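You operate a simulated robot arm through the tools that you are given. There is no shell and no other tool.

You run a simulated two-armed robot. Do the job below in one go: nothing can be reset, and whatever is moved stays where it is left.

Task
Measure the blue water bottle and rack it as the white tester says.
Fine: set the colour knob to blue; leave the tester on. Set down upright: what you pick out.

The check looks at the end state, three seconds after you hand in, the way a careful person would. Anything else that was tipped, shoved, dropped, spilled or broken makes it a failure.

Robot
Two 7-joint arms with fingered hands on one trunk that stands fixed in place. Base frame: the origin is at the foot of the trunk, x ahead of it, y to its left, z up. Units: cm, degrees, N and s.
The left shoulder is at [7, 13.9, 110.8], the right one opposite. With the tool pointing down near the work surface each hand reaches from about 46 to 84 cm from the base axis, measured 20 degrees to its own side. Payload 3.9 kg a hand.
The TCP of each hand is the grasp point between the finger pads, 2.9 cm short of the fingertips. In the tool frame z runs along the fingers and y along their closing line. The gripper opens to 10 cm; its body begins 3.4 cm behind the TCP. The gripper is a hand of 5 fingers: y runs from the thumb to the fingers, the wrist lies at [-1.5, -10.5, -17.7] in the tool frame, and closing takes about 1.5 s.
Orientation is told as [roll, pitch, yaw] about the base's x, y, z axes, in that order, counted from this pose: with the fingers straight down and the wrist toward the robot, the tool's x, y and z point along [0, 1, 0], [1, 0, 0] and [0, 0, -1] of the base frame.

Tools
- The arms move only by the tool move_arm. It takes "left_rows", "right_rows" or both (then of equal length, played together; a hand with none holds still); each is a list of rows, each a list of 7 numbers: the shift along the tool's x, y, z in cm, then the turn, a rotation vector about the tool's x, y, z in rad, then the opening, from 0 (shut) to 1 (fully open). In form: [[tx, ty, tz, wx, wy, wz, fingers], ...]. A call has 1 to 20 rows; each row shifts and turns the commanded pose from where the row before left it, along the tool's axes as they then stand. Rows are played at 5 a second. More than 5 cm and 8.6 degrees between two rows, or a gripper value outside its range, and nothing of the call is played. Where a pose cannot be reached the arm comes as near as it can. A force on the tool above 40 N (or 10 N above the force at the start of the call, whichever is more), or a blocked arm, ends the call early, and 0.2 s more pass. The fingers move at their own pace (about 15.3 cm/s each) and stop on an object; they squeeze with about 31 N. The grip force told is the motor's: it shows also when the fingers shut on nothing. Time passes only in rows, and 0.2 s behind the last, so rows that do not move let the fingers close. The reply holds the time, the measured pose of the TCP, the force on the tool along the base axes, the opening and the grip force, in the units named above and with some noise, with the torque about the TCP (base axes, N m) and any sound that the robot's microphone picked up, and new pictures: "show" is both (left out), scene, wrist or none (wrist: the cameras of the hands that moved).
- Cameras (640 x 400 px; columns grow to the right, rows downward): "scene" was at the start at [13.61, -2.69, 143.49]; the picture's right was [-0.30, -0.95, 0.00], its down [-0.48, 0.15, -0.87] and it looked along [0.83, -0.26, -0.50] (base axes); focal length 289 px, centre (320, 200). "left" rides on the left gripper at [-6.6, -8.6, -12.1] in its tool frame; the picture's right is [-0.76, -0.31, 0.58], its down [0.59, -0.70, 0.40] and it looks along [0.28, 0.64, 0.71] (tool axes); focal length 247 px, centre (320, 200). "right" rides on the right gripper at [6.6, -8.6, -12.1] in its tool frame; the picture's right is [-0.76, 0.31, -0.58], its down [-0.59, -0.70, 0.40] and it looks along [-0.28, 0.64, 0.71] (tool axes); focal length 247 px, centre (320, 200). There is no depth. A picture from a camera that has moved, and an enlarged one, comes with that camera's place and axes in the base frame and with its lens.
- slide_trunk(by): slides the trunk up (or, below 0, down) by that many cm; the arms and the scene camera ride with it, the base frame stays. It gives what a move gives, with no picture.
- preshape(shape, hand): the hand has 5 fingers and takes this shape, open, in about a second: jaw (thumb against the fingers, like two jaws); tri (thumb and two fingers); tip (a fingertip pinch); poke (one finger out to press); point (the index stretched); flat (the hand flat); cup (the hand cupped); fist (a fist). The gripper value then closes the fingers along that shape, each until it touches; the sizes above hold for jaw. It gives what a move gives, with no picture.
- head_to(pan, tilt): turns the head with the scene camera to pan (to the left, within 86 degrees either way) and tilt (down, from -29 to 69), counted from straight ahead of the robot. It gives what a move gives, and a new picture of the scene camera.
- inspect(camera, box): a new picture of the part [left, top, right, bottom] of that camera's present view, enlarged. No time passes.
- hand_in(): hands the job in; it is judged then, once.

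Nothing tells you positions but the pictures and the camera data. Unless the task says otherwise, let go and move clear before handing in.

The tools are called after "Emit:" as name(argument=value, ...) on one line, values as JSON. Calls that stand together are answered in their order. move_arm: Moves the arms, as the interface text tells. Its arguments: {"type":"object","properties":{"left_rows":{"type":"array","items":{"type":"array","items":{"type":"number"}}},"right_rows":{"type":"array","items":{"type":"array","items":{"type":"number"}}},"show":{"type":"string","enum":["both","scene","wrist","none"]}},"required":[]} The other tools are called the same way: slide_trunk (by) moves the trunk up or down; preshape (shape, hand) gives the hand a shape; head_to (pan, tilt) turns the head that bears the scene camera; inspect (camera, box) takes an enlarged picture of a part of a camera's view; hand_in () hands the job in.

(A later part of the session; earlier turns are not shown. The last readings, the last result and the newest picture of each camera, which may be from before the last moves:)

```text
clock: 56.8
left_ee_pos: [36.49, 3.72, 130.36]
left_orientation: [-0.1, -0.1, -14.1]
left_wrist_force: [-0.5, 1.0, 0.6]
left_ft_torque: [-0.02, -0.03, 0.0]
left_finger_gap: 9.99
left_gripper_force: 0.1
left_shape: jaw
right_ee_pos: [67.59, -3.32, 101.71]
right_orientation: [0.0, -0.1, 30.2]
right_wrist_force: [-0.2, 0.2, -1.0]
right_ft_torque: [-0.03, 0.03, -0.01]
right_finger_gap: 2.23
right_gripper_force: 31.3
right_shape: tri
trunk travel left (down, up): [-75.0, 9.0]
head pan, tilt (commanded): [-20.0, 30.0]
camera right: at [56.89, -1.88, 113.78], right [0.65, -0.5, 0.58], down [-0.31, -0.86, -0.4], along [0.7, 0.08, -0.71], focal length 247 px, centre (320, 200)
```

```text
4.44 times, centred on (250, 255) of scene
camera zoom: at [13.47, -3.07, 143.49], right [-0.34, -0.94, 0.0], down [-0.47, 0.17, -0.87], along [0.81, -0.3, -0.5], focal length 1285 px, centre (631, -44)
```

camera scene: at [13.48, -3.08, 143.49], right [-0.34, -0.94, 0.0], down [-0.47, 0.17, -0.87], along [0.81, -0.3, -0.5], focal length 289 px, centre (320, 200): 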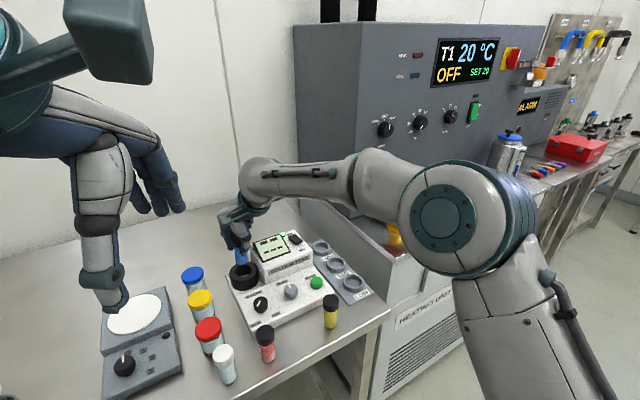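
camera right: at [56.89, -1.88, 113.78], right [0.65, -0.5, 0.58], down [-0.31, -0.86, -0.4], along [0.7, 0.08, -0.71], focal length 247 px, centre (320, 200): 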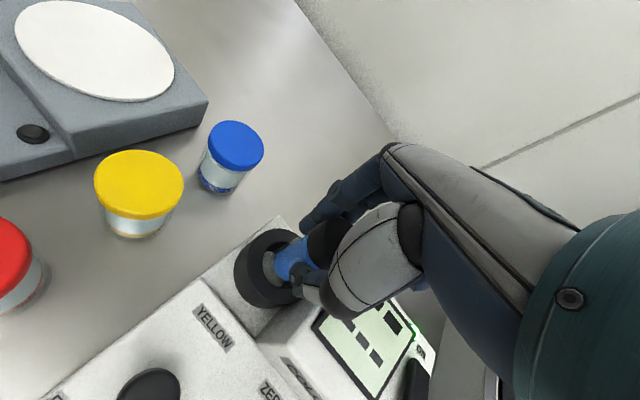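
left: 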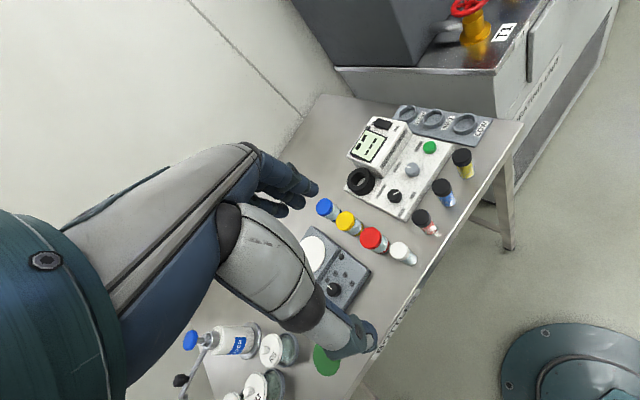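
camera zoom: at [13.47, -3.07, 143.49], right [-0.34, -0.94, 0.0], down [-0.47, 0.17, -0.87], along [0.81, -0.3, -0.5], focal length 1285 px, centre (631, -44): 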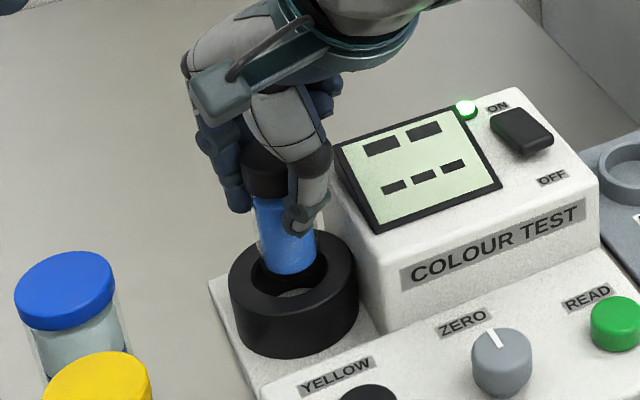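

The bottle base is centred over the bore in all three views. I'll lower it in slowly, watching the force.

Emit:
move_arm(right_rows=[[0, 0, 0.5, 0, 0, 0, 0.1], [0, 0, 0.5, 0, 0, 0, 0.1], [0, 0, 0.4, 0, 0, 0, 0.1], [0, 0, 0, 0, 0, 0, 0.1]], show="wrist")

Emit:
inspect(camera="scene", box=[205, 210, 295, 300])

```text
clock: 57.8
left_ee_pos: [36.48, 3.8, 130.32]
left_orientation: [-0.1, -0.1, -14.2]
left_wrist_force: [0.2, -0.8, 0.0]
left_ft_torque: [-0.04, 0.01, -0.01]
left_finger_gap: 9.97
left_gripper_force: 0.1
left_shape: jaw
right_ee_pos: [67.68, -3.23, 100.36]
right_orientation: [0.0, 0.0, 30.3]
right_wrist_force: [-0.5, 1.1, -0.4]
right_ft_torque: [-0.01, -0.01, 0.03]
right_finger_gap: 2.21
right_gripper_force: 30.8
right_shape: tri
trunk travel left (down, up): [-75.0, 9.0]
head pan, tilt (commanded): [-20.0, 30.0]
camera right: at [56.92, -1.88, 112.43], right [0.65, -0.5, 0.58], down [-0.31, -0.86, -0.4], along [0.7, 0.08, -0.71], focal length 247 px, centre (320, 200)
```

right: 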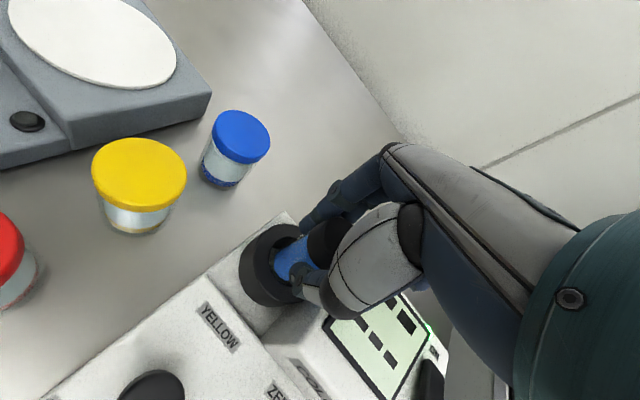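

```text
4.44 times, centred on (250, 255) of scene
camera zoom: at [13.49, -3.07, 143.49], right [-0.34, -0.94, 0.0], down [-0.47, 0.17, -0.87], along [0.81, -0.3, -0.5], focal length 1285 px, centre (631, -44)
```

zoom: 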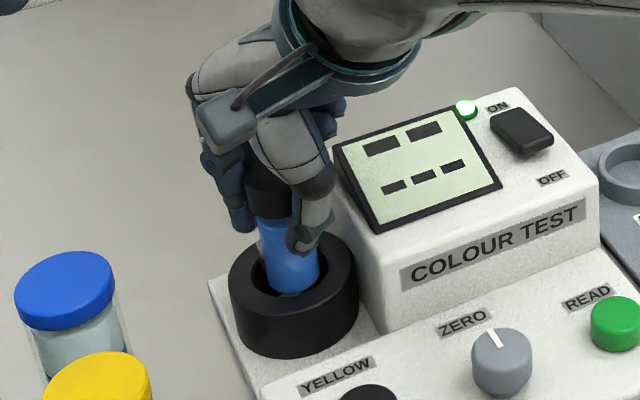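

It's entering the bore cleanly. I'll continue down in small steps until it touches the floor.

Emit:
move_arm(right_rows=[[0, 0, 0.4, 0, 0, 0, 0.1], [0, 0, 0.4, 0, 0, 0, 0.1], [0, 0, 0, 0, 0, 0, 0.1]], show="wrist")

Emit:
inspect(camera="scene", box=[205, 210, 295, 300])

Emit:
inspect(camera="left", box=[320, 110, 420, 210])

```text
clock: 58.5
left_ee_pos: [36.34, 3.81, 130.3]
left_orientation: [-0.1, 0.0, -14.2]
left_wrist_force: [0.2, 0.0, 0.3]
left_ft_torque: [0.02, -0.01, -0.02]
left_finger_gap: 9.98
left_gripper_force: 0.1
left_shape: jaw
right_ee_pos: [67.52, -3.24, 99.59]
right_orientation: [0.0, -0.1, 30.2]
right_wrist_force: [0.0, 0.5, -0.3]
right_ft_torque: [0.01, 0.01, 0.01]
right_finger_gap: 2.24
right_gripper_force: 30.3
right_shape: tri
trunk travel left (down, up): [-75.0, 9.0]
head pan, tilt (commanded): [-20.0, 30.0]
camera right: at [56.93, -1.84, 111.61], right [0.65, -0.5, 0.58], down [-0.31, -0.86, -0.4], along [0.7, 0.08, -0.71], focal length 247 px, centre (320, 200)
```

right: 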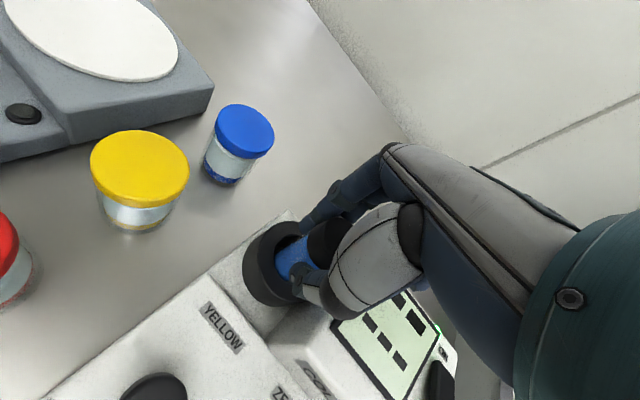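

```text
4.44 times, centred on (250, 255) of scene
camera zoom: at [13.48, -3.07, 143.49], right [-0.34, -0.94, 0.0], down [-0.47, 0.17, -0.87], along [0.81, -0.3, -0.5], focal length 1285 px, centre (631, -44)
```

zoom: 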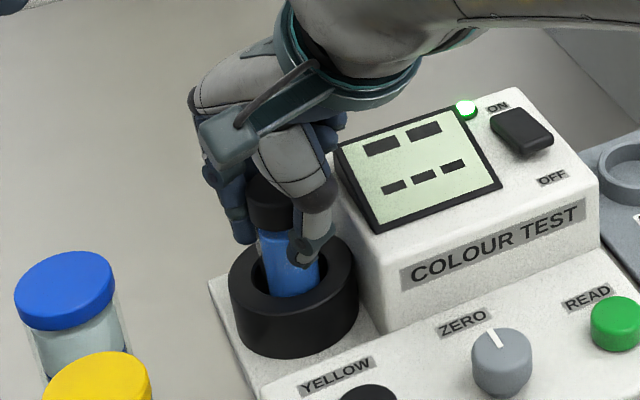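

```text
4.00 times, centred on (370, 160) of left
camera zoom: at [26.58, -0.43, 142.46], right [-0.48, -0.66, -0.58], down [-0.54, 0.74, -0.4], along [0.69, 0.12, -0.71], focal length 988 px, centre (120, 360)
```

zoom: 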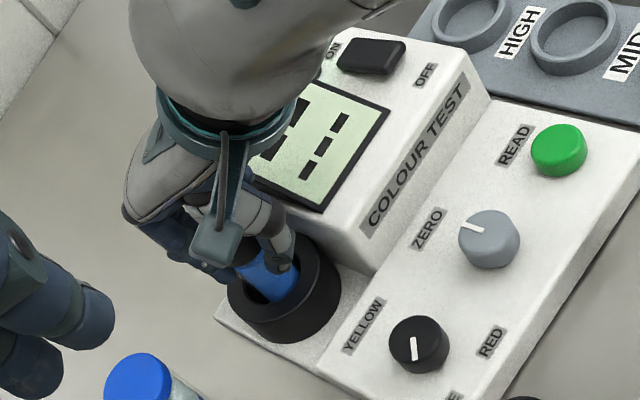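

Emit:
move_arm(right_rows=[[0, 0, 0.4, 0, 0, 0, 0.1], [0, 0, 0.4, 0, 0, 0, 0.1], [0, 0, 0, 0, 0, 0, 0.1]], show="wrist")

Emit:
inspect(camera="scene", box=[205, 210, 295, 300])

Emit:
inspect(camera="right", box=[220, 180, 380, 340])

```text
clock: 59.4
left_ee_pos: [36.45, 3.76, 130.38]
left_orientation: [-0.1, -0.2, -14.1]
left_wrist_force: [-0.4, -0.3, 0.4]
left_ft_torque: [-0.01, 0.0, -0.01]
left_finger_gap: 9.98
left_gripper_force: 0.1
left_shape: jaw
right_ee_pos: [67.74, -3.2, 98.78]
right_orientation: [0.0, -0.1, 30.3]
right_wrist_force: [-0.1, 0.4, -0.5]
right_ft_torque: [0.02, -0.02, 0.02]
right_finger_gap: 2.22
right_gripper_force: 30.9
right_shape: tri
trunk travel left (down, up): [-75.0, 9.0]
head pan, tilt (commanded): [-20.0, 30.0]
camera right: at [56.97, -1.87, 110.84], right [0.65, -0.5, 0.58], down [-0.31, -0.86, -0.4], along [0.7, 0.08, -0.71], focal length 247 px, centre (320, 200)
```

right: 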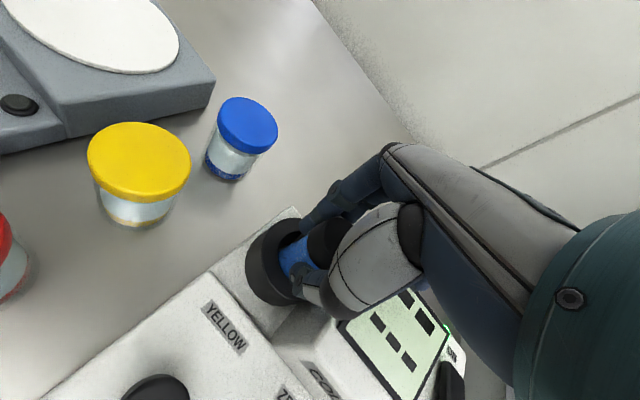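

```text
4.44 times, centred on (250, 255) of scene
camera zoom: at [13.48, -3.07, 143.49], right [-0.34, -0.94, 0.0], down [-0.47, 0.17, -0.87], along [0.81, -0.3, -0.5], focal length 1285 px, centre (631, -44)
```

zoom: 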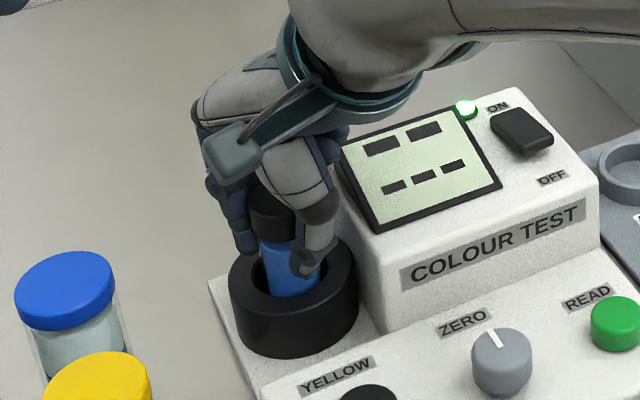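

```text
2.50 times, centred on (300, 260) of right
camera zoom: at [56.97, -1.87, 110.84], right [0.65, -0.5, 0.58], down [-0.31, -0.86, -0.4], along [0.7, 0.08, -0.71], focal length 617 px, centre (370, 50)
```

zoom: 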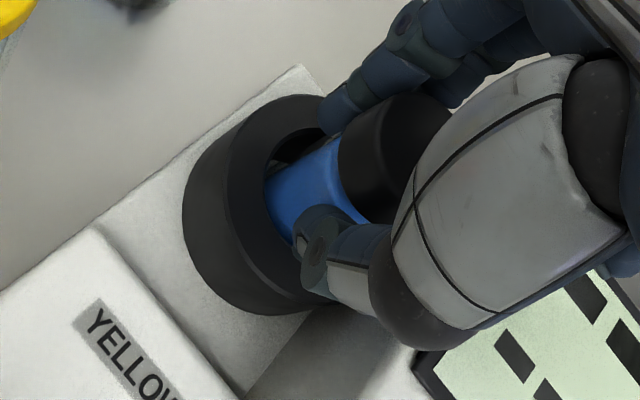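

Emit:
move_arm(right_rows=[[0, 0, 0.3, 0, 0, 0, 0.1], [0, 0, 0.3, 0, 0, 0, 0.1], [0, 0, 0, 0, 0, 0, 0.1]], show="wrist")

Emit:
inspect(camera="scene", box=[205, 210, 295, 300])

Emit:
inspect(camera="right", box=[220, 180, 380, 340])

```text
clock: 60.1
left_ee_pos: [36.53, 3.82, 130.39]
left_orientation: [-0.1, 0.0, -14.2]
left_wrist_force: [-0.1, 0.0, 0.0]
left_ft_torque: [0.03, -0.02, -0.03]
left_finger_gap: 9.97
left_gripper_force: 0.0
left_shape: jaw
right_ee_pos: [67.59, -3.34, 98.12]
right_orientation: [0.1, 0.1, 30.2]
right_wrist_force: [0.0, -1.2, -1.3]
right_ft_torque: [0.01, 0.04, 0.0]
right_finger_gap: 2.21
right_gripper_force: 30.9
right_shape: tri
trunk travel left (down, up): [-75.0, 9.0]
head pan, tilt (commanded): [-20.0, 30.0]
camera right: at [56.95, -1.94, 110.17], right [0.65, -0.5, 0.58], down [-0.31, -0.86, -0.4], along [0.7, 0.08, -0.71], focal length 247 px, centre (320, 200)
```

right: 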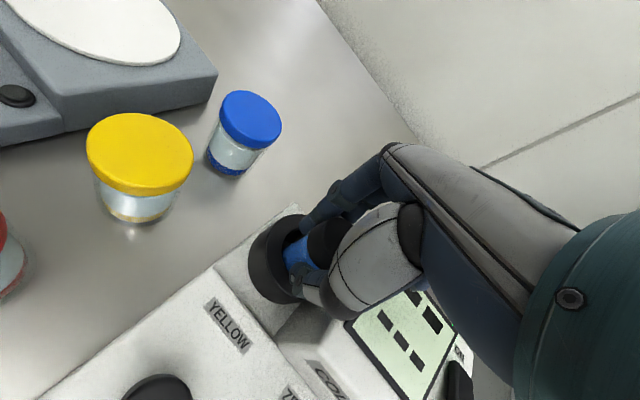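

```text
4.44 times, centred on (250, 255) of scene
camera zoom: at [13.49, -3.07, 143.49], right [-0.34, -0.94, 0.0], down [-0.47, 0.17, -0.87], along [0.81, -0.3, -0.5], focal length 1285 px, centre (631, -44)
```

zoom: 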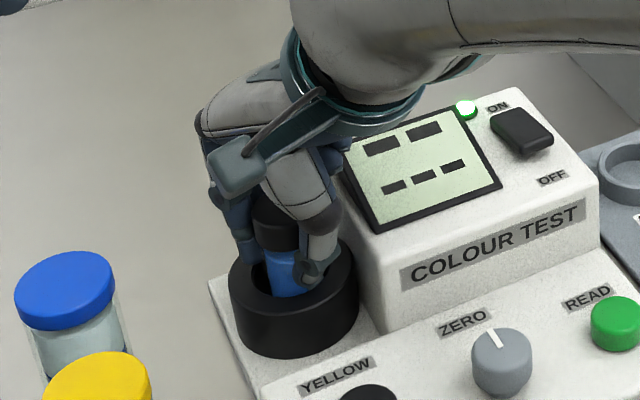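

```text
2.50 times, centred on (300, 260) of right
camera zoom: at [56.95, -1.94, 110.17], right [0.65, -0.5, 0.58], down [-0.31, -0.86, -0.4], along [0.7, 0.08, -0.71], focal length 617 px, centre (370, 50)
```

zoom: 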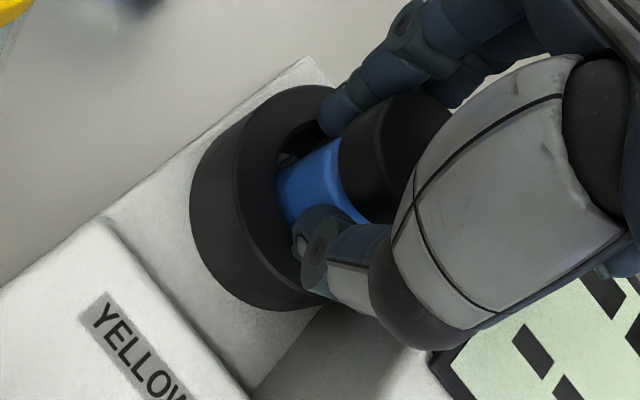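

Emit:
move_arm(right_rows=[[0, 0, 0.3, 0, 0, 0, 0.1], [0, 0, 0.3, 0, 0, 0, 0.1], [0, 0, 0, 0, 0, 0, 0.1]], show="wrist")

Emit:
inspect(camera="scene", box=[205, 210, 295, 300])

```text
clock: 61.0
left_ee_pos: [36.35, 3.77, 130.4]
left_orientation: [0.0, -0.1, -14.3]
left_wrist_force: [-1.0, -0.2, 0.1]
left_ft_torque: [0.02, 0.0, 0.0]
left_finger_gap: 9.95
left_gripper_force: 0.1
left_shape: jaw
right_ee_pos: [67.61, -3.26, 97.7]
right_orientation: [-0.1, -0.2, 30.2]
right_wrist_force: [0.5, -1.5, 4.2]
right_ft_torque: [-0.02, -0.02, 0.0]
right_finger_gap: 2.25
right_gripper_force: 30.6
right_shape: tri
trunk travel left (down, up): [-75.0, 9.0]
head pan, tilt (commanded): [-20.0, 30.0]
camera right: at [56.9, -1.9, 109.67], right [0.64, -0.5, 0.58], down [-0.31, -0.86, -0.4], along [0.7, 0.08, -0.71], focal length 247 px, centre (320, 200)
```

right: 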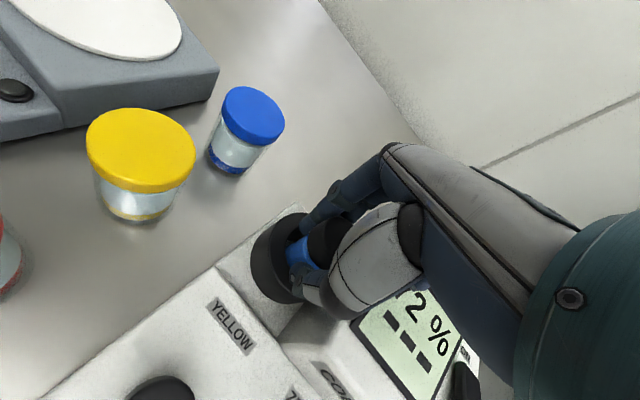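

```text
4.44 times, centred on (250, 255) of scene
camera zoom: at [13.41, -3.07, 143.5], right [-0.34, -0.94, 0.0], down [-0.47, 0.17, -0.87], along [0.81, -0.3, -0.5], focal length 1285 px, centre (631, -44)
```

zoom: 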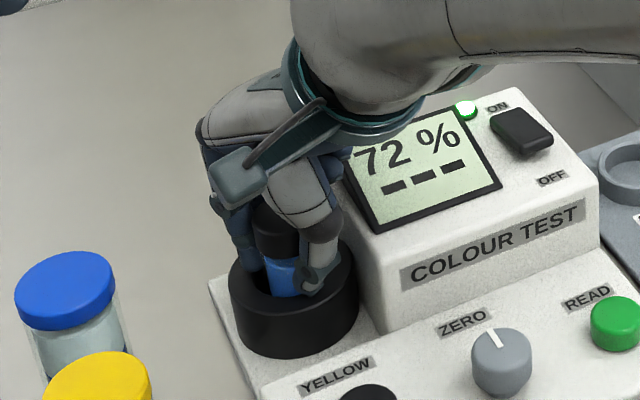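

The live display now reads 72 % with the bottle seated, and the second line still shows dashes. I'll release the bottle, lift straight up and look.

Emit:
move_arm(right_rows=[[0, 0, -0.1, 0, 0, 0, 0.3], [0, 0, 0, 0, 0, 0, 0.4], [0, 0, 0, 0, 0, 0, 0.5], [0, 0, 0, 0, 0, 0, 0.55], [0, 0, 0, 0, 0, 0, 0.55], [0, 0, 0, 0, 0, 0, 0.55]], show="wrist")

Emit:
inspect(camera="scene", box=[205, 210, 295, 300])

Emit:
inspect(camera="right", box=[220, 180, 380, 340])

```text
clock: 62.4
left_ee_pos: [36.47, 3.86, 130.37]
left_orientation: [-0.1, 0.0, -14.1]
left_wrist_force: [0.4, -0.1, 0.6]
left_ft_torque: [0.0, 0.01, 0.0]
left_finger_gap: 9.97
left_gripper_force: 0.1
left_shape: jaw
right_ee_pos: [67.62, -3.22, 97.54]
right_orientation: [-0.1, 0.0, 30.2]
right_wrist_force: [-0.3, -0.1, -0.8]
right_ft_torque: [-0.02, -0.01, -0.02]
right_finger_gap: 5.5
right_gripper_force: 0.1
right_shape: tri
trunk travel left (down, up): [-75.0, 9.0]
head pan, tilt (commanded): [-20.0, 30.0]
camera right: at [56.91, -1.9, 109.69], right [0.65, -0.5, 0.58], down [-0.31, -0.86, -0.4], along [0.7, 0.08, -0.71], focal length 247 px, centre (320, 200)
```

right: 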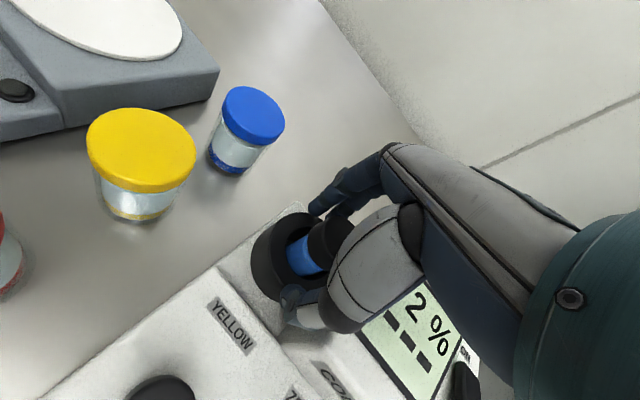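

```text
4.44 times, centred on (250, 255) of scene
camera zoom: at [13.48, -3.07, 143.49], right [-0.34, -0.94, 0.0], down [-0.47, 0.17, -0.87], along [0.81, -0.3, -0.5], focal length 1285 px, centre (631, -44)
```

zoom: 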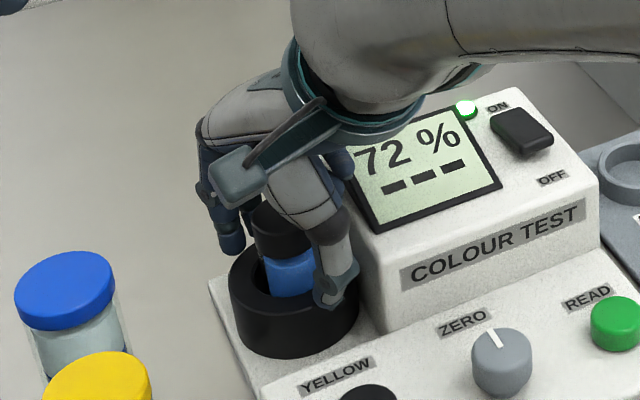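

```text
2.50 times, centred on (300, 260) of right
camera zoom: at [56.91, -1.9, 109.69], right [0.65, -0.5, 0.58], down [-0.31, -0.86, -0.4], along [0.7, 0.08, -0.71], focal length 617 px, centre (370, 50)
```

zoom: 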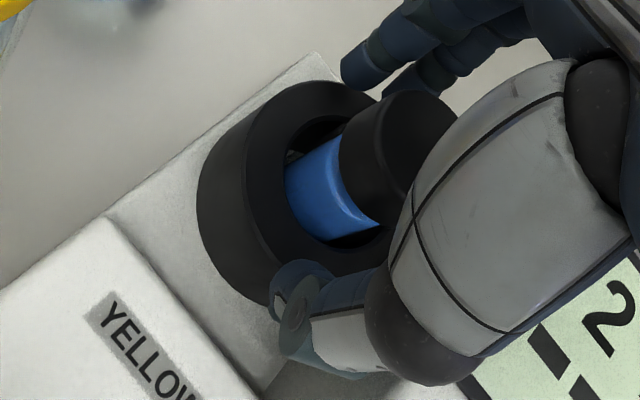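

Emit:
move_arm(right_rows=[[0, 0, -1.5, 0, 0, 0, 0.55], [0, 0, -2.5, 0, 0, 0, 0.55], [0, 0, -3.5, 0, 0, 0, 0.55], [0, 0, -3.5, 0, 0, 0, 0.55], [0, 0, 0, 0, 0, 0, 0.55]], show="both")

Emit:
inspect(camera="scene", box=[205, 210, 365, 330])

Emit:
inspect(camera="right", box=[180, 180, 400, 400])

```text
clock: 63.5
left_ee_pos: [36.52, 3.81, 130.31]
left_orientation: [-0.1, 0.0, -14.2]
left_wrist_force: [-0.1, 0.1, 0.7]
left_ft_torque: [-0.05, 0.03, -0.02]
left_finger_gap: 9.99
left_gripper_force: 0.0
left_shape: jaw
right_ee_pos: [67.75, -3.27, 108.59]
right_orientation: [0.0, 0.0, 30.2]
right_wrist_force: [-0.3, 0.3, 0.5]
right_ft_torque: [0.0, 0.0, -0.01]
right_finger_gap: 5.48
right_gripper_force: 0.1
right_shape: tri
trunk travel left (down, up): [-75.0, 9.0]
head pan, tilt (commanded): [-20.0, 30.0]
camera scene: at [13.53, -3.09, 143.48], right [-0.34, -0.94, 0.0], down [-0.47, 0.17, -0.87], along [0.81, -0.3, -0.5], focal length 289 px, centre (320, 200)
camera right: at [57.13, -1.92, 120.69], right [0.65, -0.5, 0.58], down [-0.31, -0.86, -0.4], along [0.7, 0.08, -0.71], focal length 247 px, centre (320, 200)
```

scene: 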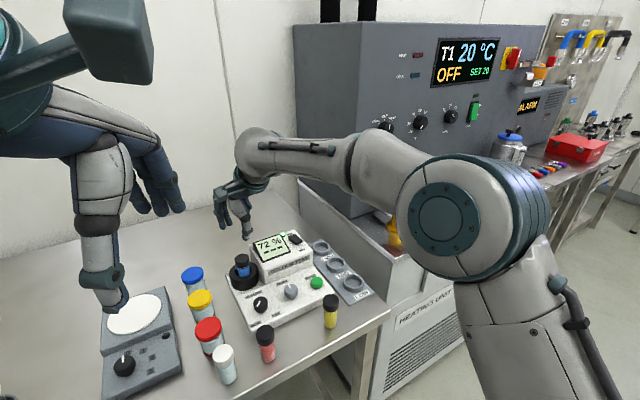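
right: 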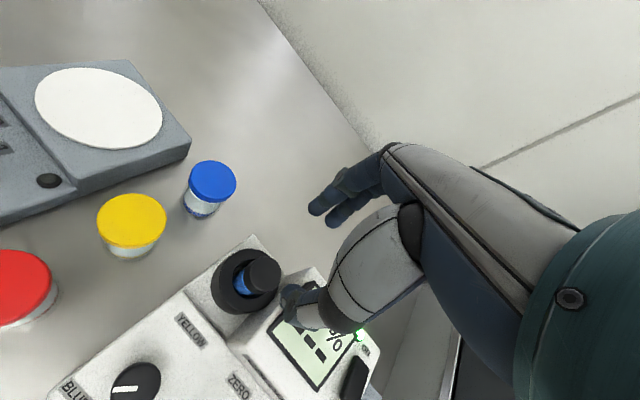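

```text
3.33 times, centred on (285, 270) of scene
camera zoom: at [13.53, -3.09, 143.48], right [-0.34, -0.94, 0.0], down [-0.47, 0.17, -0.87], along [0.81, -0.3, -0.5], focal length 964 px, centre (437, -33)
```

zoom: 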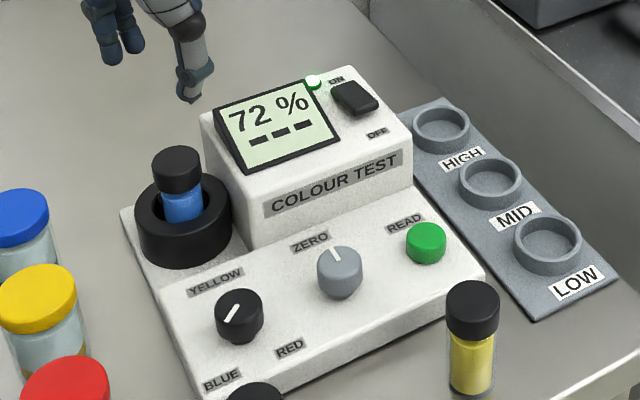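

```text
1.82 times, centred on (290, 290) of right
camera zoom: at [57.13, -1.92, 120.69], right [0.65, -0.5, 0.58], down [-0.31, -0.86, -0.4], along [0.7, 0.08, -0.71], focal length 449 px, centre (374, 36)
```

zoom: 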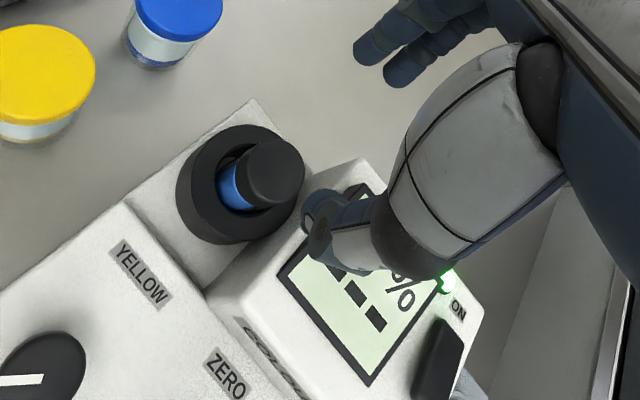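

The bottle stands upright in the cell and the display reads 72 %, with dashes on the second line. Next I'll press READ, using the right hand in the poke shape above the green button at about (59.1,-18.9).

Emit:
preshape(shape="poke", hand="right")

Emit:
move_arm(right_rows=[[-1.53, -2.53, 0, 0, 0, 0, 0], [-1.53, -2.53, 0, 0, 0, 0, 0], [-1.53, -2.53, 0, 0, 0, 0, 0], [-1.53, -2.53, 0, 0, 0, 0, 0], [-1.53, -2.53, 0, 0, 0, 0, 0], [-1.53, -2.53, 0, 0, 0, 0, 0], [0, 0, 0, 0, 0, 0, 0]], show="both")

Emit:
inspect(camera="right", box=[180, 180, 400, 400])

Emit:
inspect(camera="scene", box=[205, 210, 365, 330])

```text
clock: 64.5
left_ee_pos: [36.28, 3.65, 130.4]
left_orientation: [0.0, -0.2, -14.1]
left_wrist_force: [0.7, 0.2, 0.0]
left_ft_torque: [0.01, 0.01, 0.03]
left_finger_gap: 9.99
left_gripper_force: 0.0
left_shape: jaw
right_ee_pos: [67.76, -3.3, 108.66]
right_orientation: [-0.2, 0.1, 30.3]
right_wrist_force: [-0.5, 0.2, -0.3]
right_ft_torque: [-0.01, 0.0, -0.01]
right_finger_gap: 0.01
right_gripper_force: 0.1
right_shape: poke
trunk travel left (down, up): [-75.0, 9.0]
head pan, tilt (commanded): [-20.0, 30.0]
```

```text
clock: 66.0
left_ee_pos: [36.51, 3.8, 130.29]
left_orientation: [-0.1, -0.1, -14.2]
left_wrist_force: [1.0, 0.6, -0.2]
left_ft_torque: [0.0, 0.03, 0.02]
left_finger_gap: 10.0
left_gripper_force: 0.0
left_shape: jaw
right_ee_pos: [59.03, -18.84, 108.52]
right_orientation: [-0.1, -0.1, 30.2]
right_wrist_force: [-0.4, 0.4, -0.5]
right_ft_torque: [-0.01, 0.02, 0.02]
right_finger_gap: 0.01
right_gripper_force: 0.0
right_shape: poke
trunk travel left (down, up): [-75.0, 9.0]
head pan, tilt (commanded): [-20.0, 30.0]
camera scene: at [13.53, -3.0, 143.48], right [-0.34, -0.94, 0.0], down [-0.47, 0.17, -0.87], along [0.81, -0.3, -0.5], focal length 289 px, centre (320, 200)
camera right: at [48.43, -17.48, 120.67], right [0.65, -0.5, 0.58], down [-0.31, -0.86, -0.4], along [0.7, 0.08, -0.71], focal length 247 px, centre (320, 200)
```

scene: 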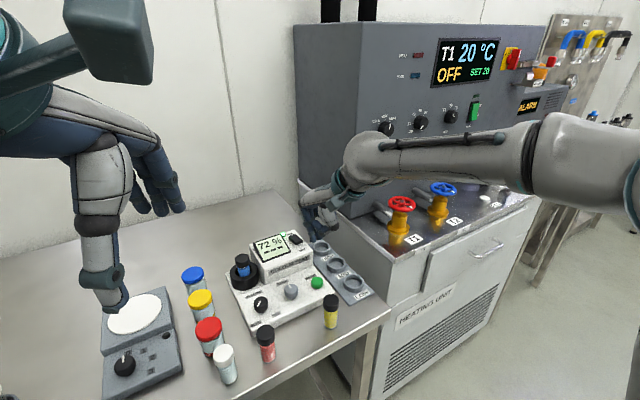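
right: 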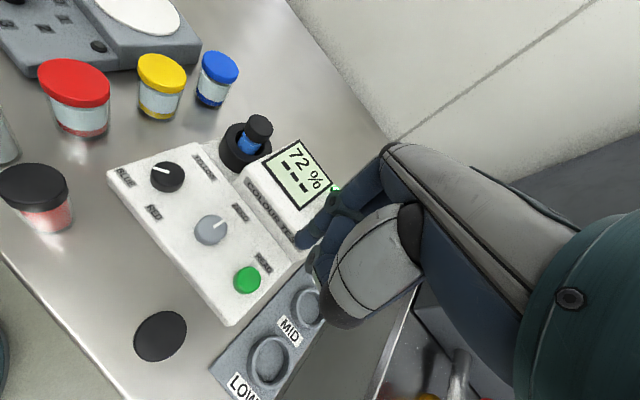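

```text
1.82 times, centred on (290, 290) of right
camera zoom: at [48.43, -17.48, 120.67], right [0.65, -0.5, 0.58], down [-0.31, -0.86, -0.4], along [0.7, 0.08, -0.71], focal length 449 px, centre (374, 36)
```

zoom: 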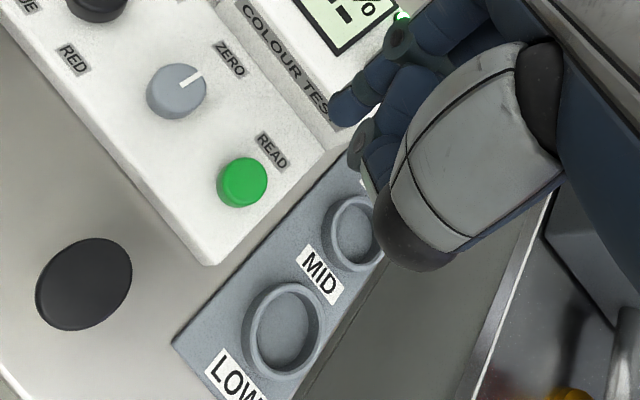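

```text
3.33 times, centred on (285, 270) of scene
camera zoom: at [13.53, -3.0, 143.48], right [-0.34, -0.94, 0.0], down [-0.47, 0.17, -0.87], along [0.81, -0.3, -0.5], focal length 964 px, centre (437, -33)
```

zoom: 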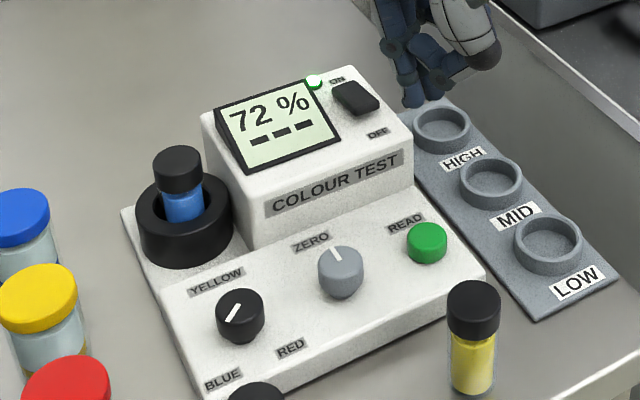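

The button is at (59.1,-18.8). I'll centre the index tip on it and lower to just above it.

Emit:
move_arm(right_rows=[[-0.72, -0.25, 3.0, 0, 0, 0, 0], [0, 0, 3.5, 0, 0, 0, 0], [0, 0, 3.5, 0, 0, 0, 0], [0, 0, 0, 0, 0, 0, 0]], show="wrist")

Emit:
inspect(camera="right", box=[180, 180, 400, 400])

Emit:
inspect(camera="scene", box=[265, 230, 375, 330])

```text
clock: 67.0
left_ee_pos: [36.38, 3.69, 130.28]
left_orientation: [-0.1, -0.1, -14.2]
left_wrist_force: [0.6, 0.0, -0.1]
left_ft_torque: [-0.02, -0.02, 0.04]
left_finger_gap: 9.97
left_gripper_force: 0.0
left_shape: jaw
right_ee_pos: [59.21, -19.56, 98.71]
right_orientation: [0.0, -0.1, 30.3]
right_wrist_force: [-0.5, 0.3, -0.1]
right_ft_torque: [-0.03, 0.01, 0.03]
right_finger_gap: 0.0
right_gripper_force: 0.2
right_shape: poke
trunk travel left (down, up): [-75.0, 9.0]
head pan, tilt (commanded): [-20.0, 30.0]
camera right: at [48.49, -18.19, 110.75], right [0.65, -0.5, 0.58], down [-0.31, -0.86, -0.4], along [0.7, 0.08, -0.71], focal length 247 px, centre (320, 200)
```

right: 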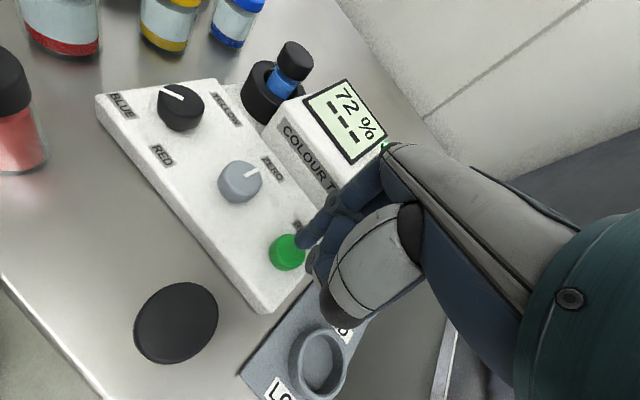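

```text
1.82 times, centred on (290, 290) of right
camera zoom: at [48.49, -18.19, 110.75], right [0.65, -0.5, 0.58], down [-0.31, -0.86, -0.4], along [0.7, 0.08, -0.71], focal length 449 px, centre (374, 36)
```

zoom: 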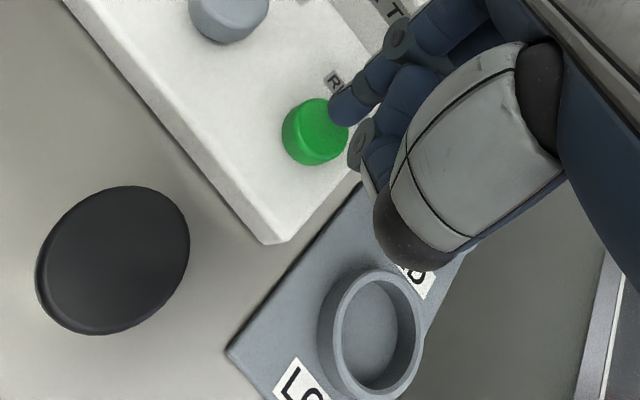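

```text
4.00 times, centred on (320, 280) of scene
camera zoom: at [13.44, -3.07, 143.49], right [-0.34, -0.94, 0.0], down [-0.47, 0.17, -0.87], along [0.81, -0.3, -0.5], focal length 1156 px, centre (320, -120)
```

zoom: 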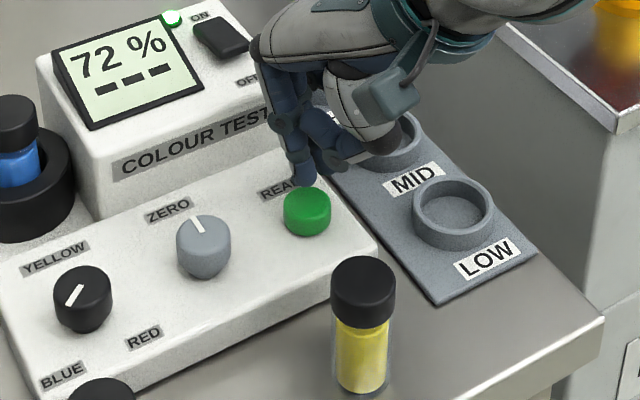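

The index tip is right over the green button. I'll press down gently.

Emit:
move_arm(right_rows=[[0, 0, 1.0, 0, 0, 0, 0], [0, 0, 0.5, 0, 0, 0, 0], [0, 0, 0.3, 0, 0, 0, 0], [0, 0, 0.3, 0, 0, 0, 0], [0, 0, 0, 0, 0, 0, 0]], show="wrist")

Emit:
inspect(camera="scene", box=[245, 220, 355, 330])

```text
clock: 68.2
left_ee_pos: [36.34, 3.83, 130.46]
left_orientation: [-0.1, -0.1, -14.2]
left_wrist_force: [0.1, 0.2, 0.3]
left_ft_torque: [0.0, -0.03, 0.02]
left_finger_gap: 10.01
left_gripper_force: 0.0
left_shape: jaw
right_ee_pos: [59.31, -19.53, 96.6]
right_orientation: [-0.1, -0.1, 30.2]
right_wrist_force: [-0.5, -1.0, 3.3]
right_ft_torque: [-0.04, -0.04, -0.01]
right_finger_gap: 0.01
right_gripper_force: 0.0
right_shape: poke
trunk travel left (down, up): [-75.0, 9.0]
head pan, tilt (commanded): [-20.0, 30.0]
heard: click
camera right: at [48.58, -18.19, 108.61], right [0.64, -0.5, 0.58], down [-0.31, -0.86, -0.4], along [0.7, 0.08, -0.71], focal length 247 px, centre (320, 200)
```

right: 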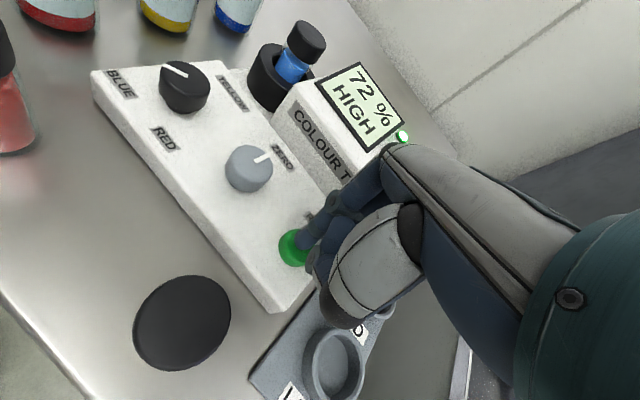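

```text
3.64 times, centred on (300, 275) of scene
camera zoom: at [13.42, -3.06, 143.5], right [-0.34, -0.94, 0.0], down [-0.47, 0.17, -0.87], along [0.81, -0.3, -0.5], focal length 1051 px, centre (393, -73)
```

zoom: 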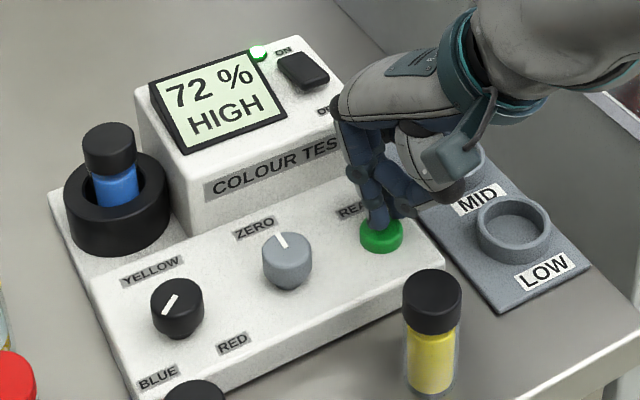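

A click, and the tester now reads "72 % HIGH", so the bottle belongs in the HIGH socket. I'll retract and return to the bottle with the three-finger grip.

Emit:
move_arm(right_rows=[[0, 0, -2, 0, 0, 0, 0], [0, 0, -4, 0, 0, 0, 0], [0, 0, -4, 0, 0, 0, 0], [0, 0, -2, 0, 0, 0, 0], [0, 0, 0, 0, 0, 0, 0]], show="both")

Emit:
inspect(camera="scene", box=[205, 210, 385, 330])

Emit:
inspect(camera="right", box=[80, 80, 340, 400])

Emit:
preshape(shape="tri", hand="right")

```text
clock: 69.5
left_ee_pos: [36.4, 3.79, 130.29]
left_orientation: [0.0, -0.2, -14.2]
left_wrist_force: [-0.4, -0.6, 0.0]
left_ft_torque: [-0.01, 0.02, 0.03]
left_finger_gap: 9.99
left_gripper_force: 0.1
left_shape: jaw
right_ee_pos: [59.09, -19.49, 108.6]
right_orientation: [-0.1, 0.0, 30.2]
right_wrist_force: [0.2, -0.6, 0.2]
right_ft_torque: [-0.01, -0.02, 0.02]
right_finger_gap: 0.01
right_gripper_force: 0.1
right_shape: poke
trunk travel left (down, up): [-75.0, 9.0]
head pan, tilt (commanded): [-20.0, 30.0]
camera scene: at [13.48, -3.09, 143.49], right [-0.34, -0.94, 0.0], down [-0.47, 0.17, -0.87], along [0.81, -0.3, -0.5], focal length 289 px, centre (320, 200)
camera right: at [48.38, -18.06, 120.73], right [0.65, -0.5, 0.58], down [-0.31, -0.86, -0.4], along [0.7, 0.08, -0.71], focal length 247 px, centre (320, 200)
```

scene: 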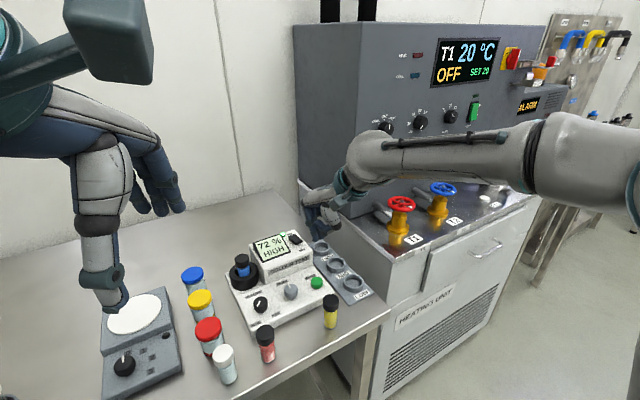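
right: 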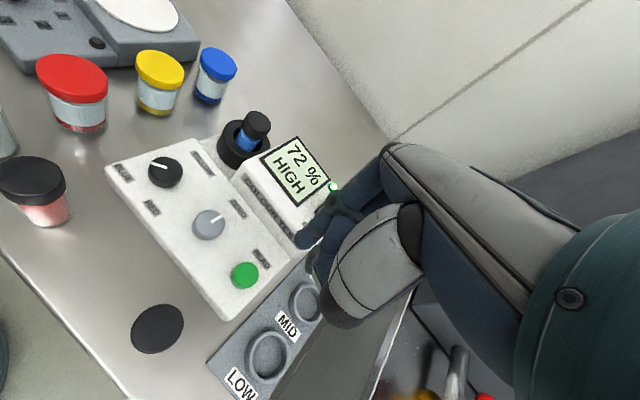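

```text
3.33 times, centred on (295, 270) of scene
camera zoom: at [13.48, -3.09, 143.49], right [-0.34, -0.94, 0.0], down [-0.47, 0.17, -0.87], along [0.81, -0.3, -0.5], focal length 964 px, centre (403, -33)
```

zoom: 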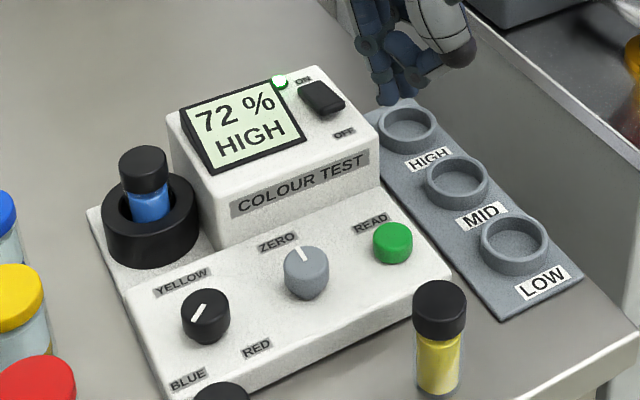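

```text
1.25 times, centred on (210, 240) of right
camera zoom: at [48.38, -18.06, 120.73], right [0.65, -0.5, 0.58], down [-0.31, -0.86, -0.4], along [0.7, 0.08, -0.71], focal length 309 px, centre (458, 150)
```

zoom: 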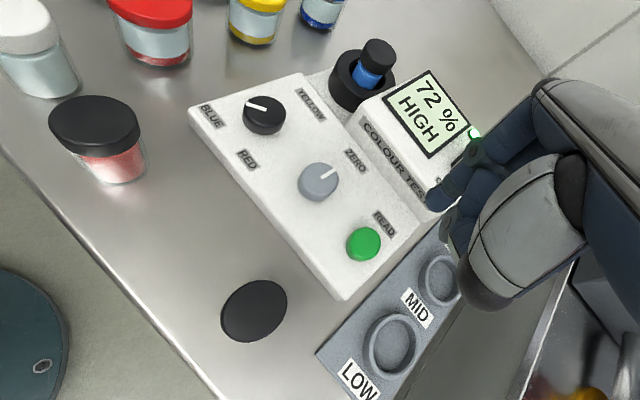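

```text
clock: 70.3
left_ee_pos: [36.38, 3.9, 130.42]
left_orientation: [-0.1, -0.1, -14.2]
left_wrist_force: [-0.5, 0.2, -0.2]
left_ft_torque: [-0.02, 0.01, -0.03]
left_finger_gap: 9.95
left_gripper_force: 0.1
left_shape: jaw
right_ee_pos: [59.07, -19.46, 108.63]
right_orientation: [0.0, 0.0, 30.3]
right_wrist_force: [0.0, 0.3, 0.5]
right_ft_torque: [0.03, -0.01, 0.0]
right_finger_gap: 9.97
right_gripper_force: 0.1
right_shape: tri
trunk travel left (down, up): [-75.0, 9.0]
head pan, tilt (commanded): [-20.0, 30.0]
```

The tester clearly says 72 % HIGH. I'll move back over the bottle in the cell.

Emit:
move_arm(right_rows=[[1.62, 2.59, 0, 0, 0, 0, 0.55], [1.62, 2.59, 0, 0, 0, 0, 0.55], [1.62, 2.59, 0, 0, 0, 0, 0.55], [1.62, 2.59, 0, 0, 0, 0, 0.55], [1.61, 2.59, 0, 0, 0, 0, 0.55], [1.61, 2.59, 0, 0, 0, 0, 0.55], [0, 0, 0, 0, 0, 0, 0.55]], show="both")

Emit:
inspect(camera="right", box=[200, 180, 400, 380])

Emit:
inspect(camera="scene", box=[205, 210, 385, 330])

```text
clock: 72.0
left_ee_pos: [36.5, 3.69, 130.5]
left_orientation: [-0.1, -0.1, -14.1]
left_wrist_force: [-0.3, 0.1, 0.3]
left_ft_torque: [0.04, 0.0, -0.02]
left_finger_gap: 9.98
left_gripper_force: 0.1
left_shape: jaw
right_ee_pos: [67.92, -3.27, 108.69]
right_orientation: [0.0, -0.1, 30.2]
right_wrist_force: [0.0, 0.2, -0.2]
right_ft_torque: [0.02, -0.01, 0.01]
right_finger_gap: 5.5
right_gripper_force: 0.0
right_shape: tri
trunk travel left (down, up): [-75.0, 9.0]
head pan, tilt (commanded): [-20.0, 30.0]
camera scene: at [13.43, -3.15, 143.49], right [-0.34, -0.94, 0.0], down [-0.47, 0.17, -0.87], along [0.81, -0.3, -0.5], focal length 289 px, centre (320, 200)
camera right: at [57.14, -1.95, 120.69], right [0.65, -0.5, 0.58], down [-0.31, -0.86, -0.4], along [0.7, 0.08, -0.71], focal length 247 px, centre (320, 200)
```

scene: 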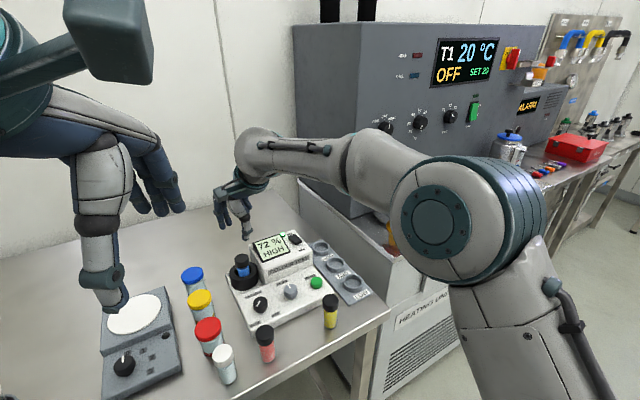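
right: 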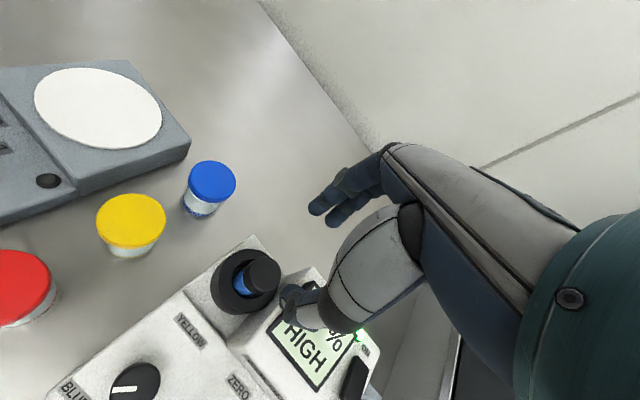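

```text
2.00 times, centred on (300, 280) of right
camera zoom: at [57.14, -1.95, 120.69], right [0.65, -0.5, 0.58], down [-0.31, -0.86, -0.4], along [0.7, 0.08, -0.71], focal length 494 px, centre (360, 40)
```

zoom: 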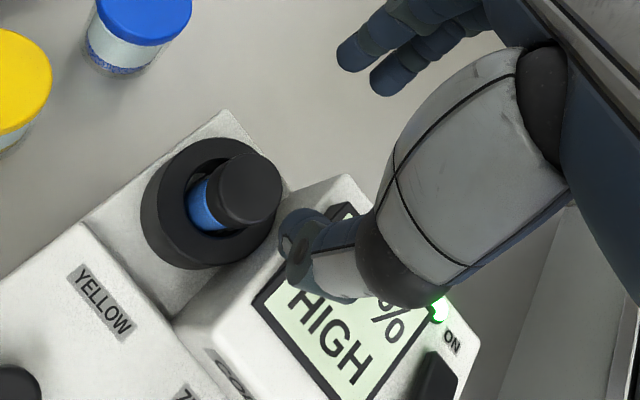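

```text
3.33 times, centred on (295, 270) of scene
camera zoom: at [13.43, -3.15, 143.49], right [-0.34, -0.94, 0.0], down [-0.47, 0.17, -0.87], along [0.81, -0.3, -0.5], focal length 964 px, centre (403, -33)
```

zoom: 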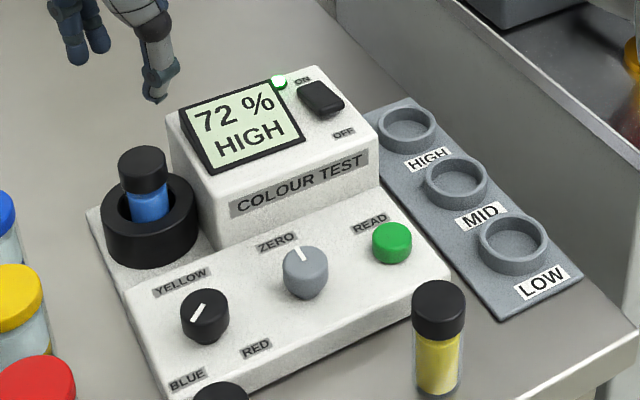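

I'll lower over the bottle to the same height as when I released it and grip the cap.

Emit:
move_arm(right_rows=[[0.1, -0.18, 3.5, 0, 0, 0, 0.55], [0, 0, 3.5, 0, 0, 0, 0.55], [0, 0, 2.5, 0, 0, 0, 0.55], [0, 0, 1.4, 0, 0, 0, 0.55], [0, 0, 0, 0, 0, 0, 0.55]], show="wrist")

Emit:
inspect(camera="right", box=[220, 180, 380, 340])

Emit:
inspect(camera="scene", box=[205, 210, 295, 300])

```text
clock: 73.2
left_ee_pos: [36.37, 3.79, 130.39]
left_orientation: [-0.1, -0.1, -14.2]
left_wrist_force: [-0.3, 0.1, 0.6]
left_ft_torque: [0.02, 0.0, -0.03]
left_finger_gap: 10.01
left_gripper_force: 0.1
left_shape: jaw
right_ee_pos: [67.58, -3.36, 97.57]
right_orientation: [-0.1, 0.0, 30.2]
right_wrist_force: [-0.2, 0.0, -0.5]
right_ft_torque: [-0.02, -0.02, 0.0]
right_finger_gap: 5.53
right_gripper_force: 0.1
right_shape: tri
trunk travel left (down, up): [-75.0, 9.0]
head pan, tilt (commanded): [-20.0, 30.0]
camera right: at [56.88, -1.98, 109.67], right [0.65, -0.5, 0.58], down [-0.31, -0.86, -0.4], along [0.7, 0.08, -0.71], focal length 247 px, centre (320, 200)
```

right: 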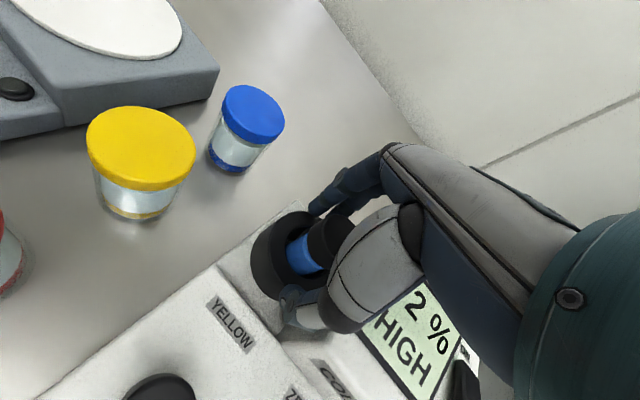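

```text
2.50 times, centred on (300, 260) of right
camera zoom: at [56.88, -1.98, 109.67], right [0.65, -0.5, 0.58], down [-0.31, -0.86, -0.4], along [0.7, 0.08, -0.71], focal length 617 px, centre (370, 50)
```

zoom: 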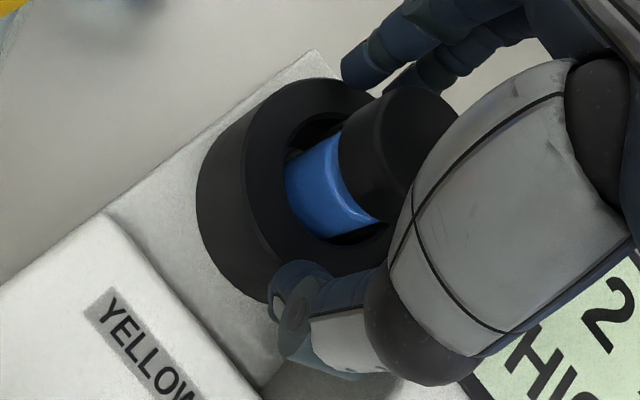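

```text
4.44 times, centred on (250, 255) of scene
camera zoom: at [13.45, -3.07, 143.49], right [-0.34, -0.94, 0.0], down [-0.47, 0.17, -0.87], along [0.81, -0.3, -0.5], focal length 1285 px, centre (631, -44)
```

zoom: 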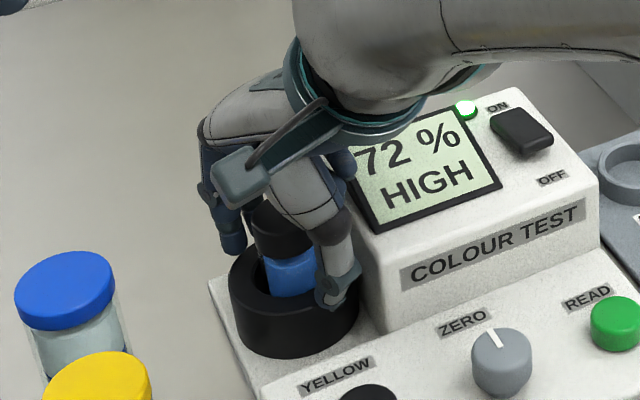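

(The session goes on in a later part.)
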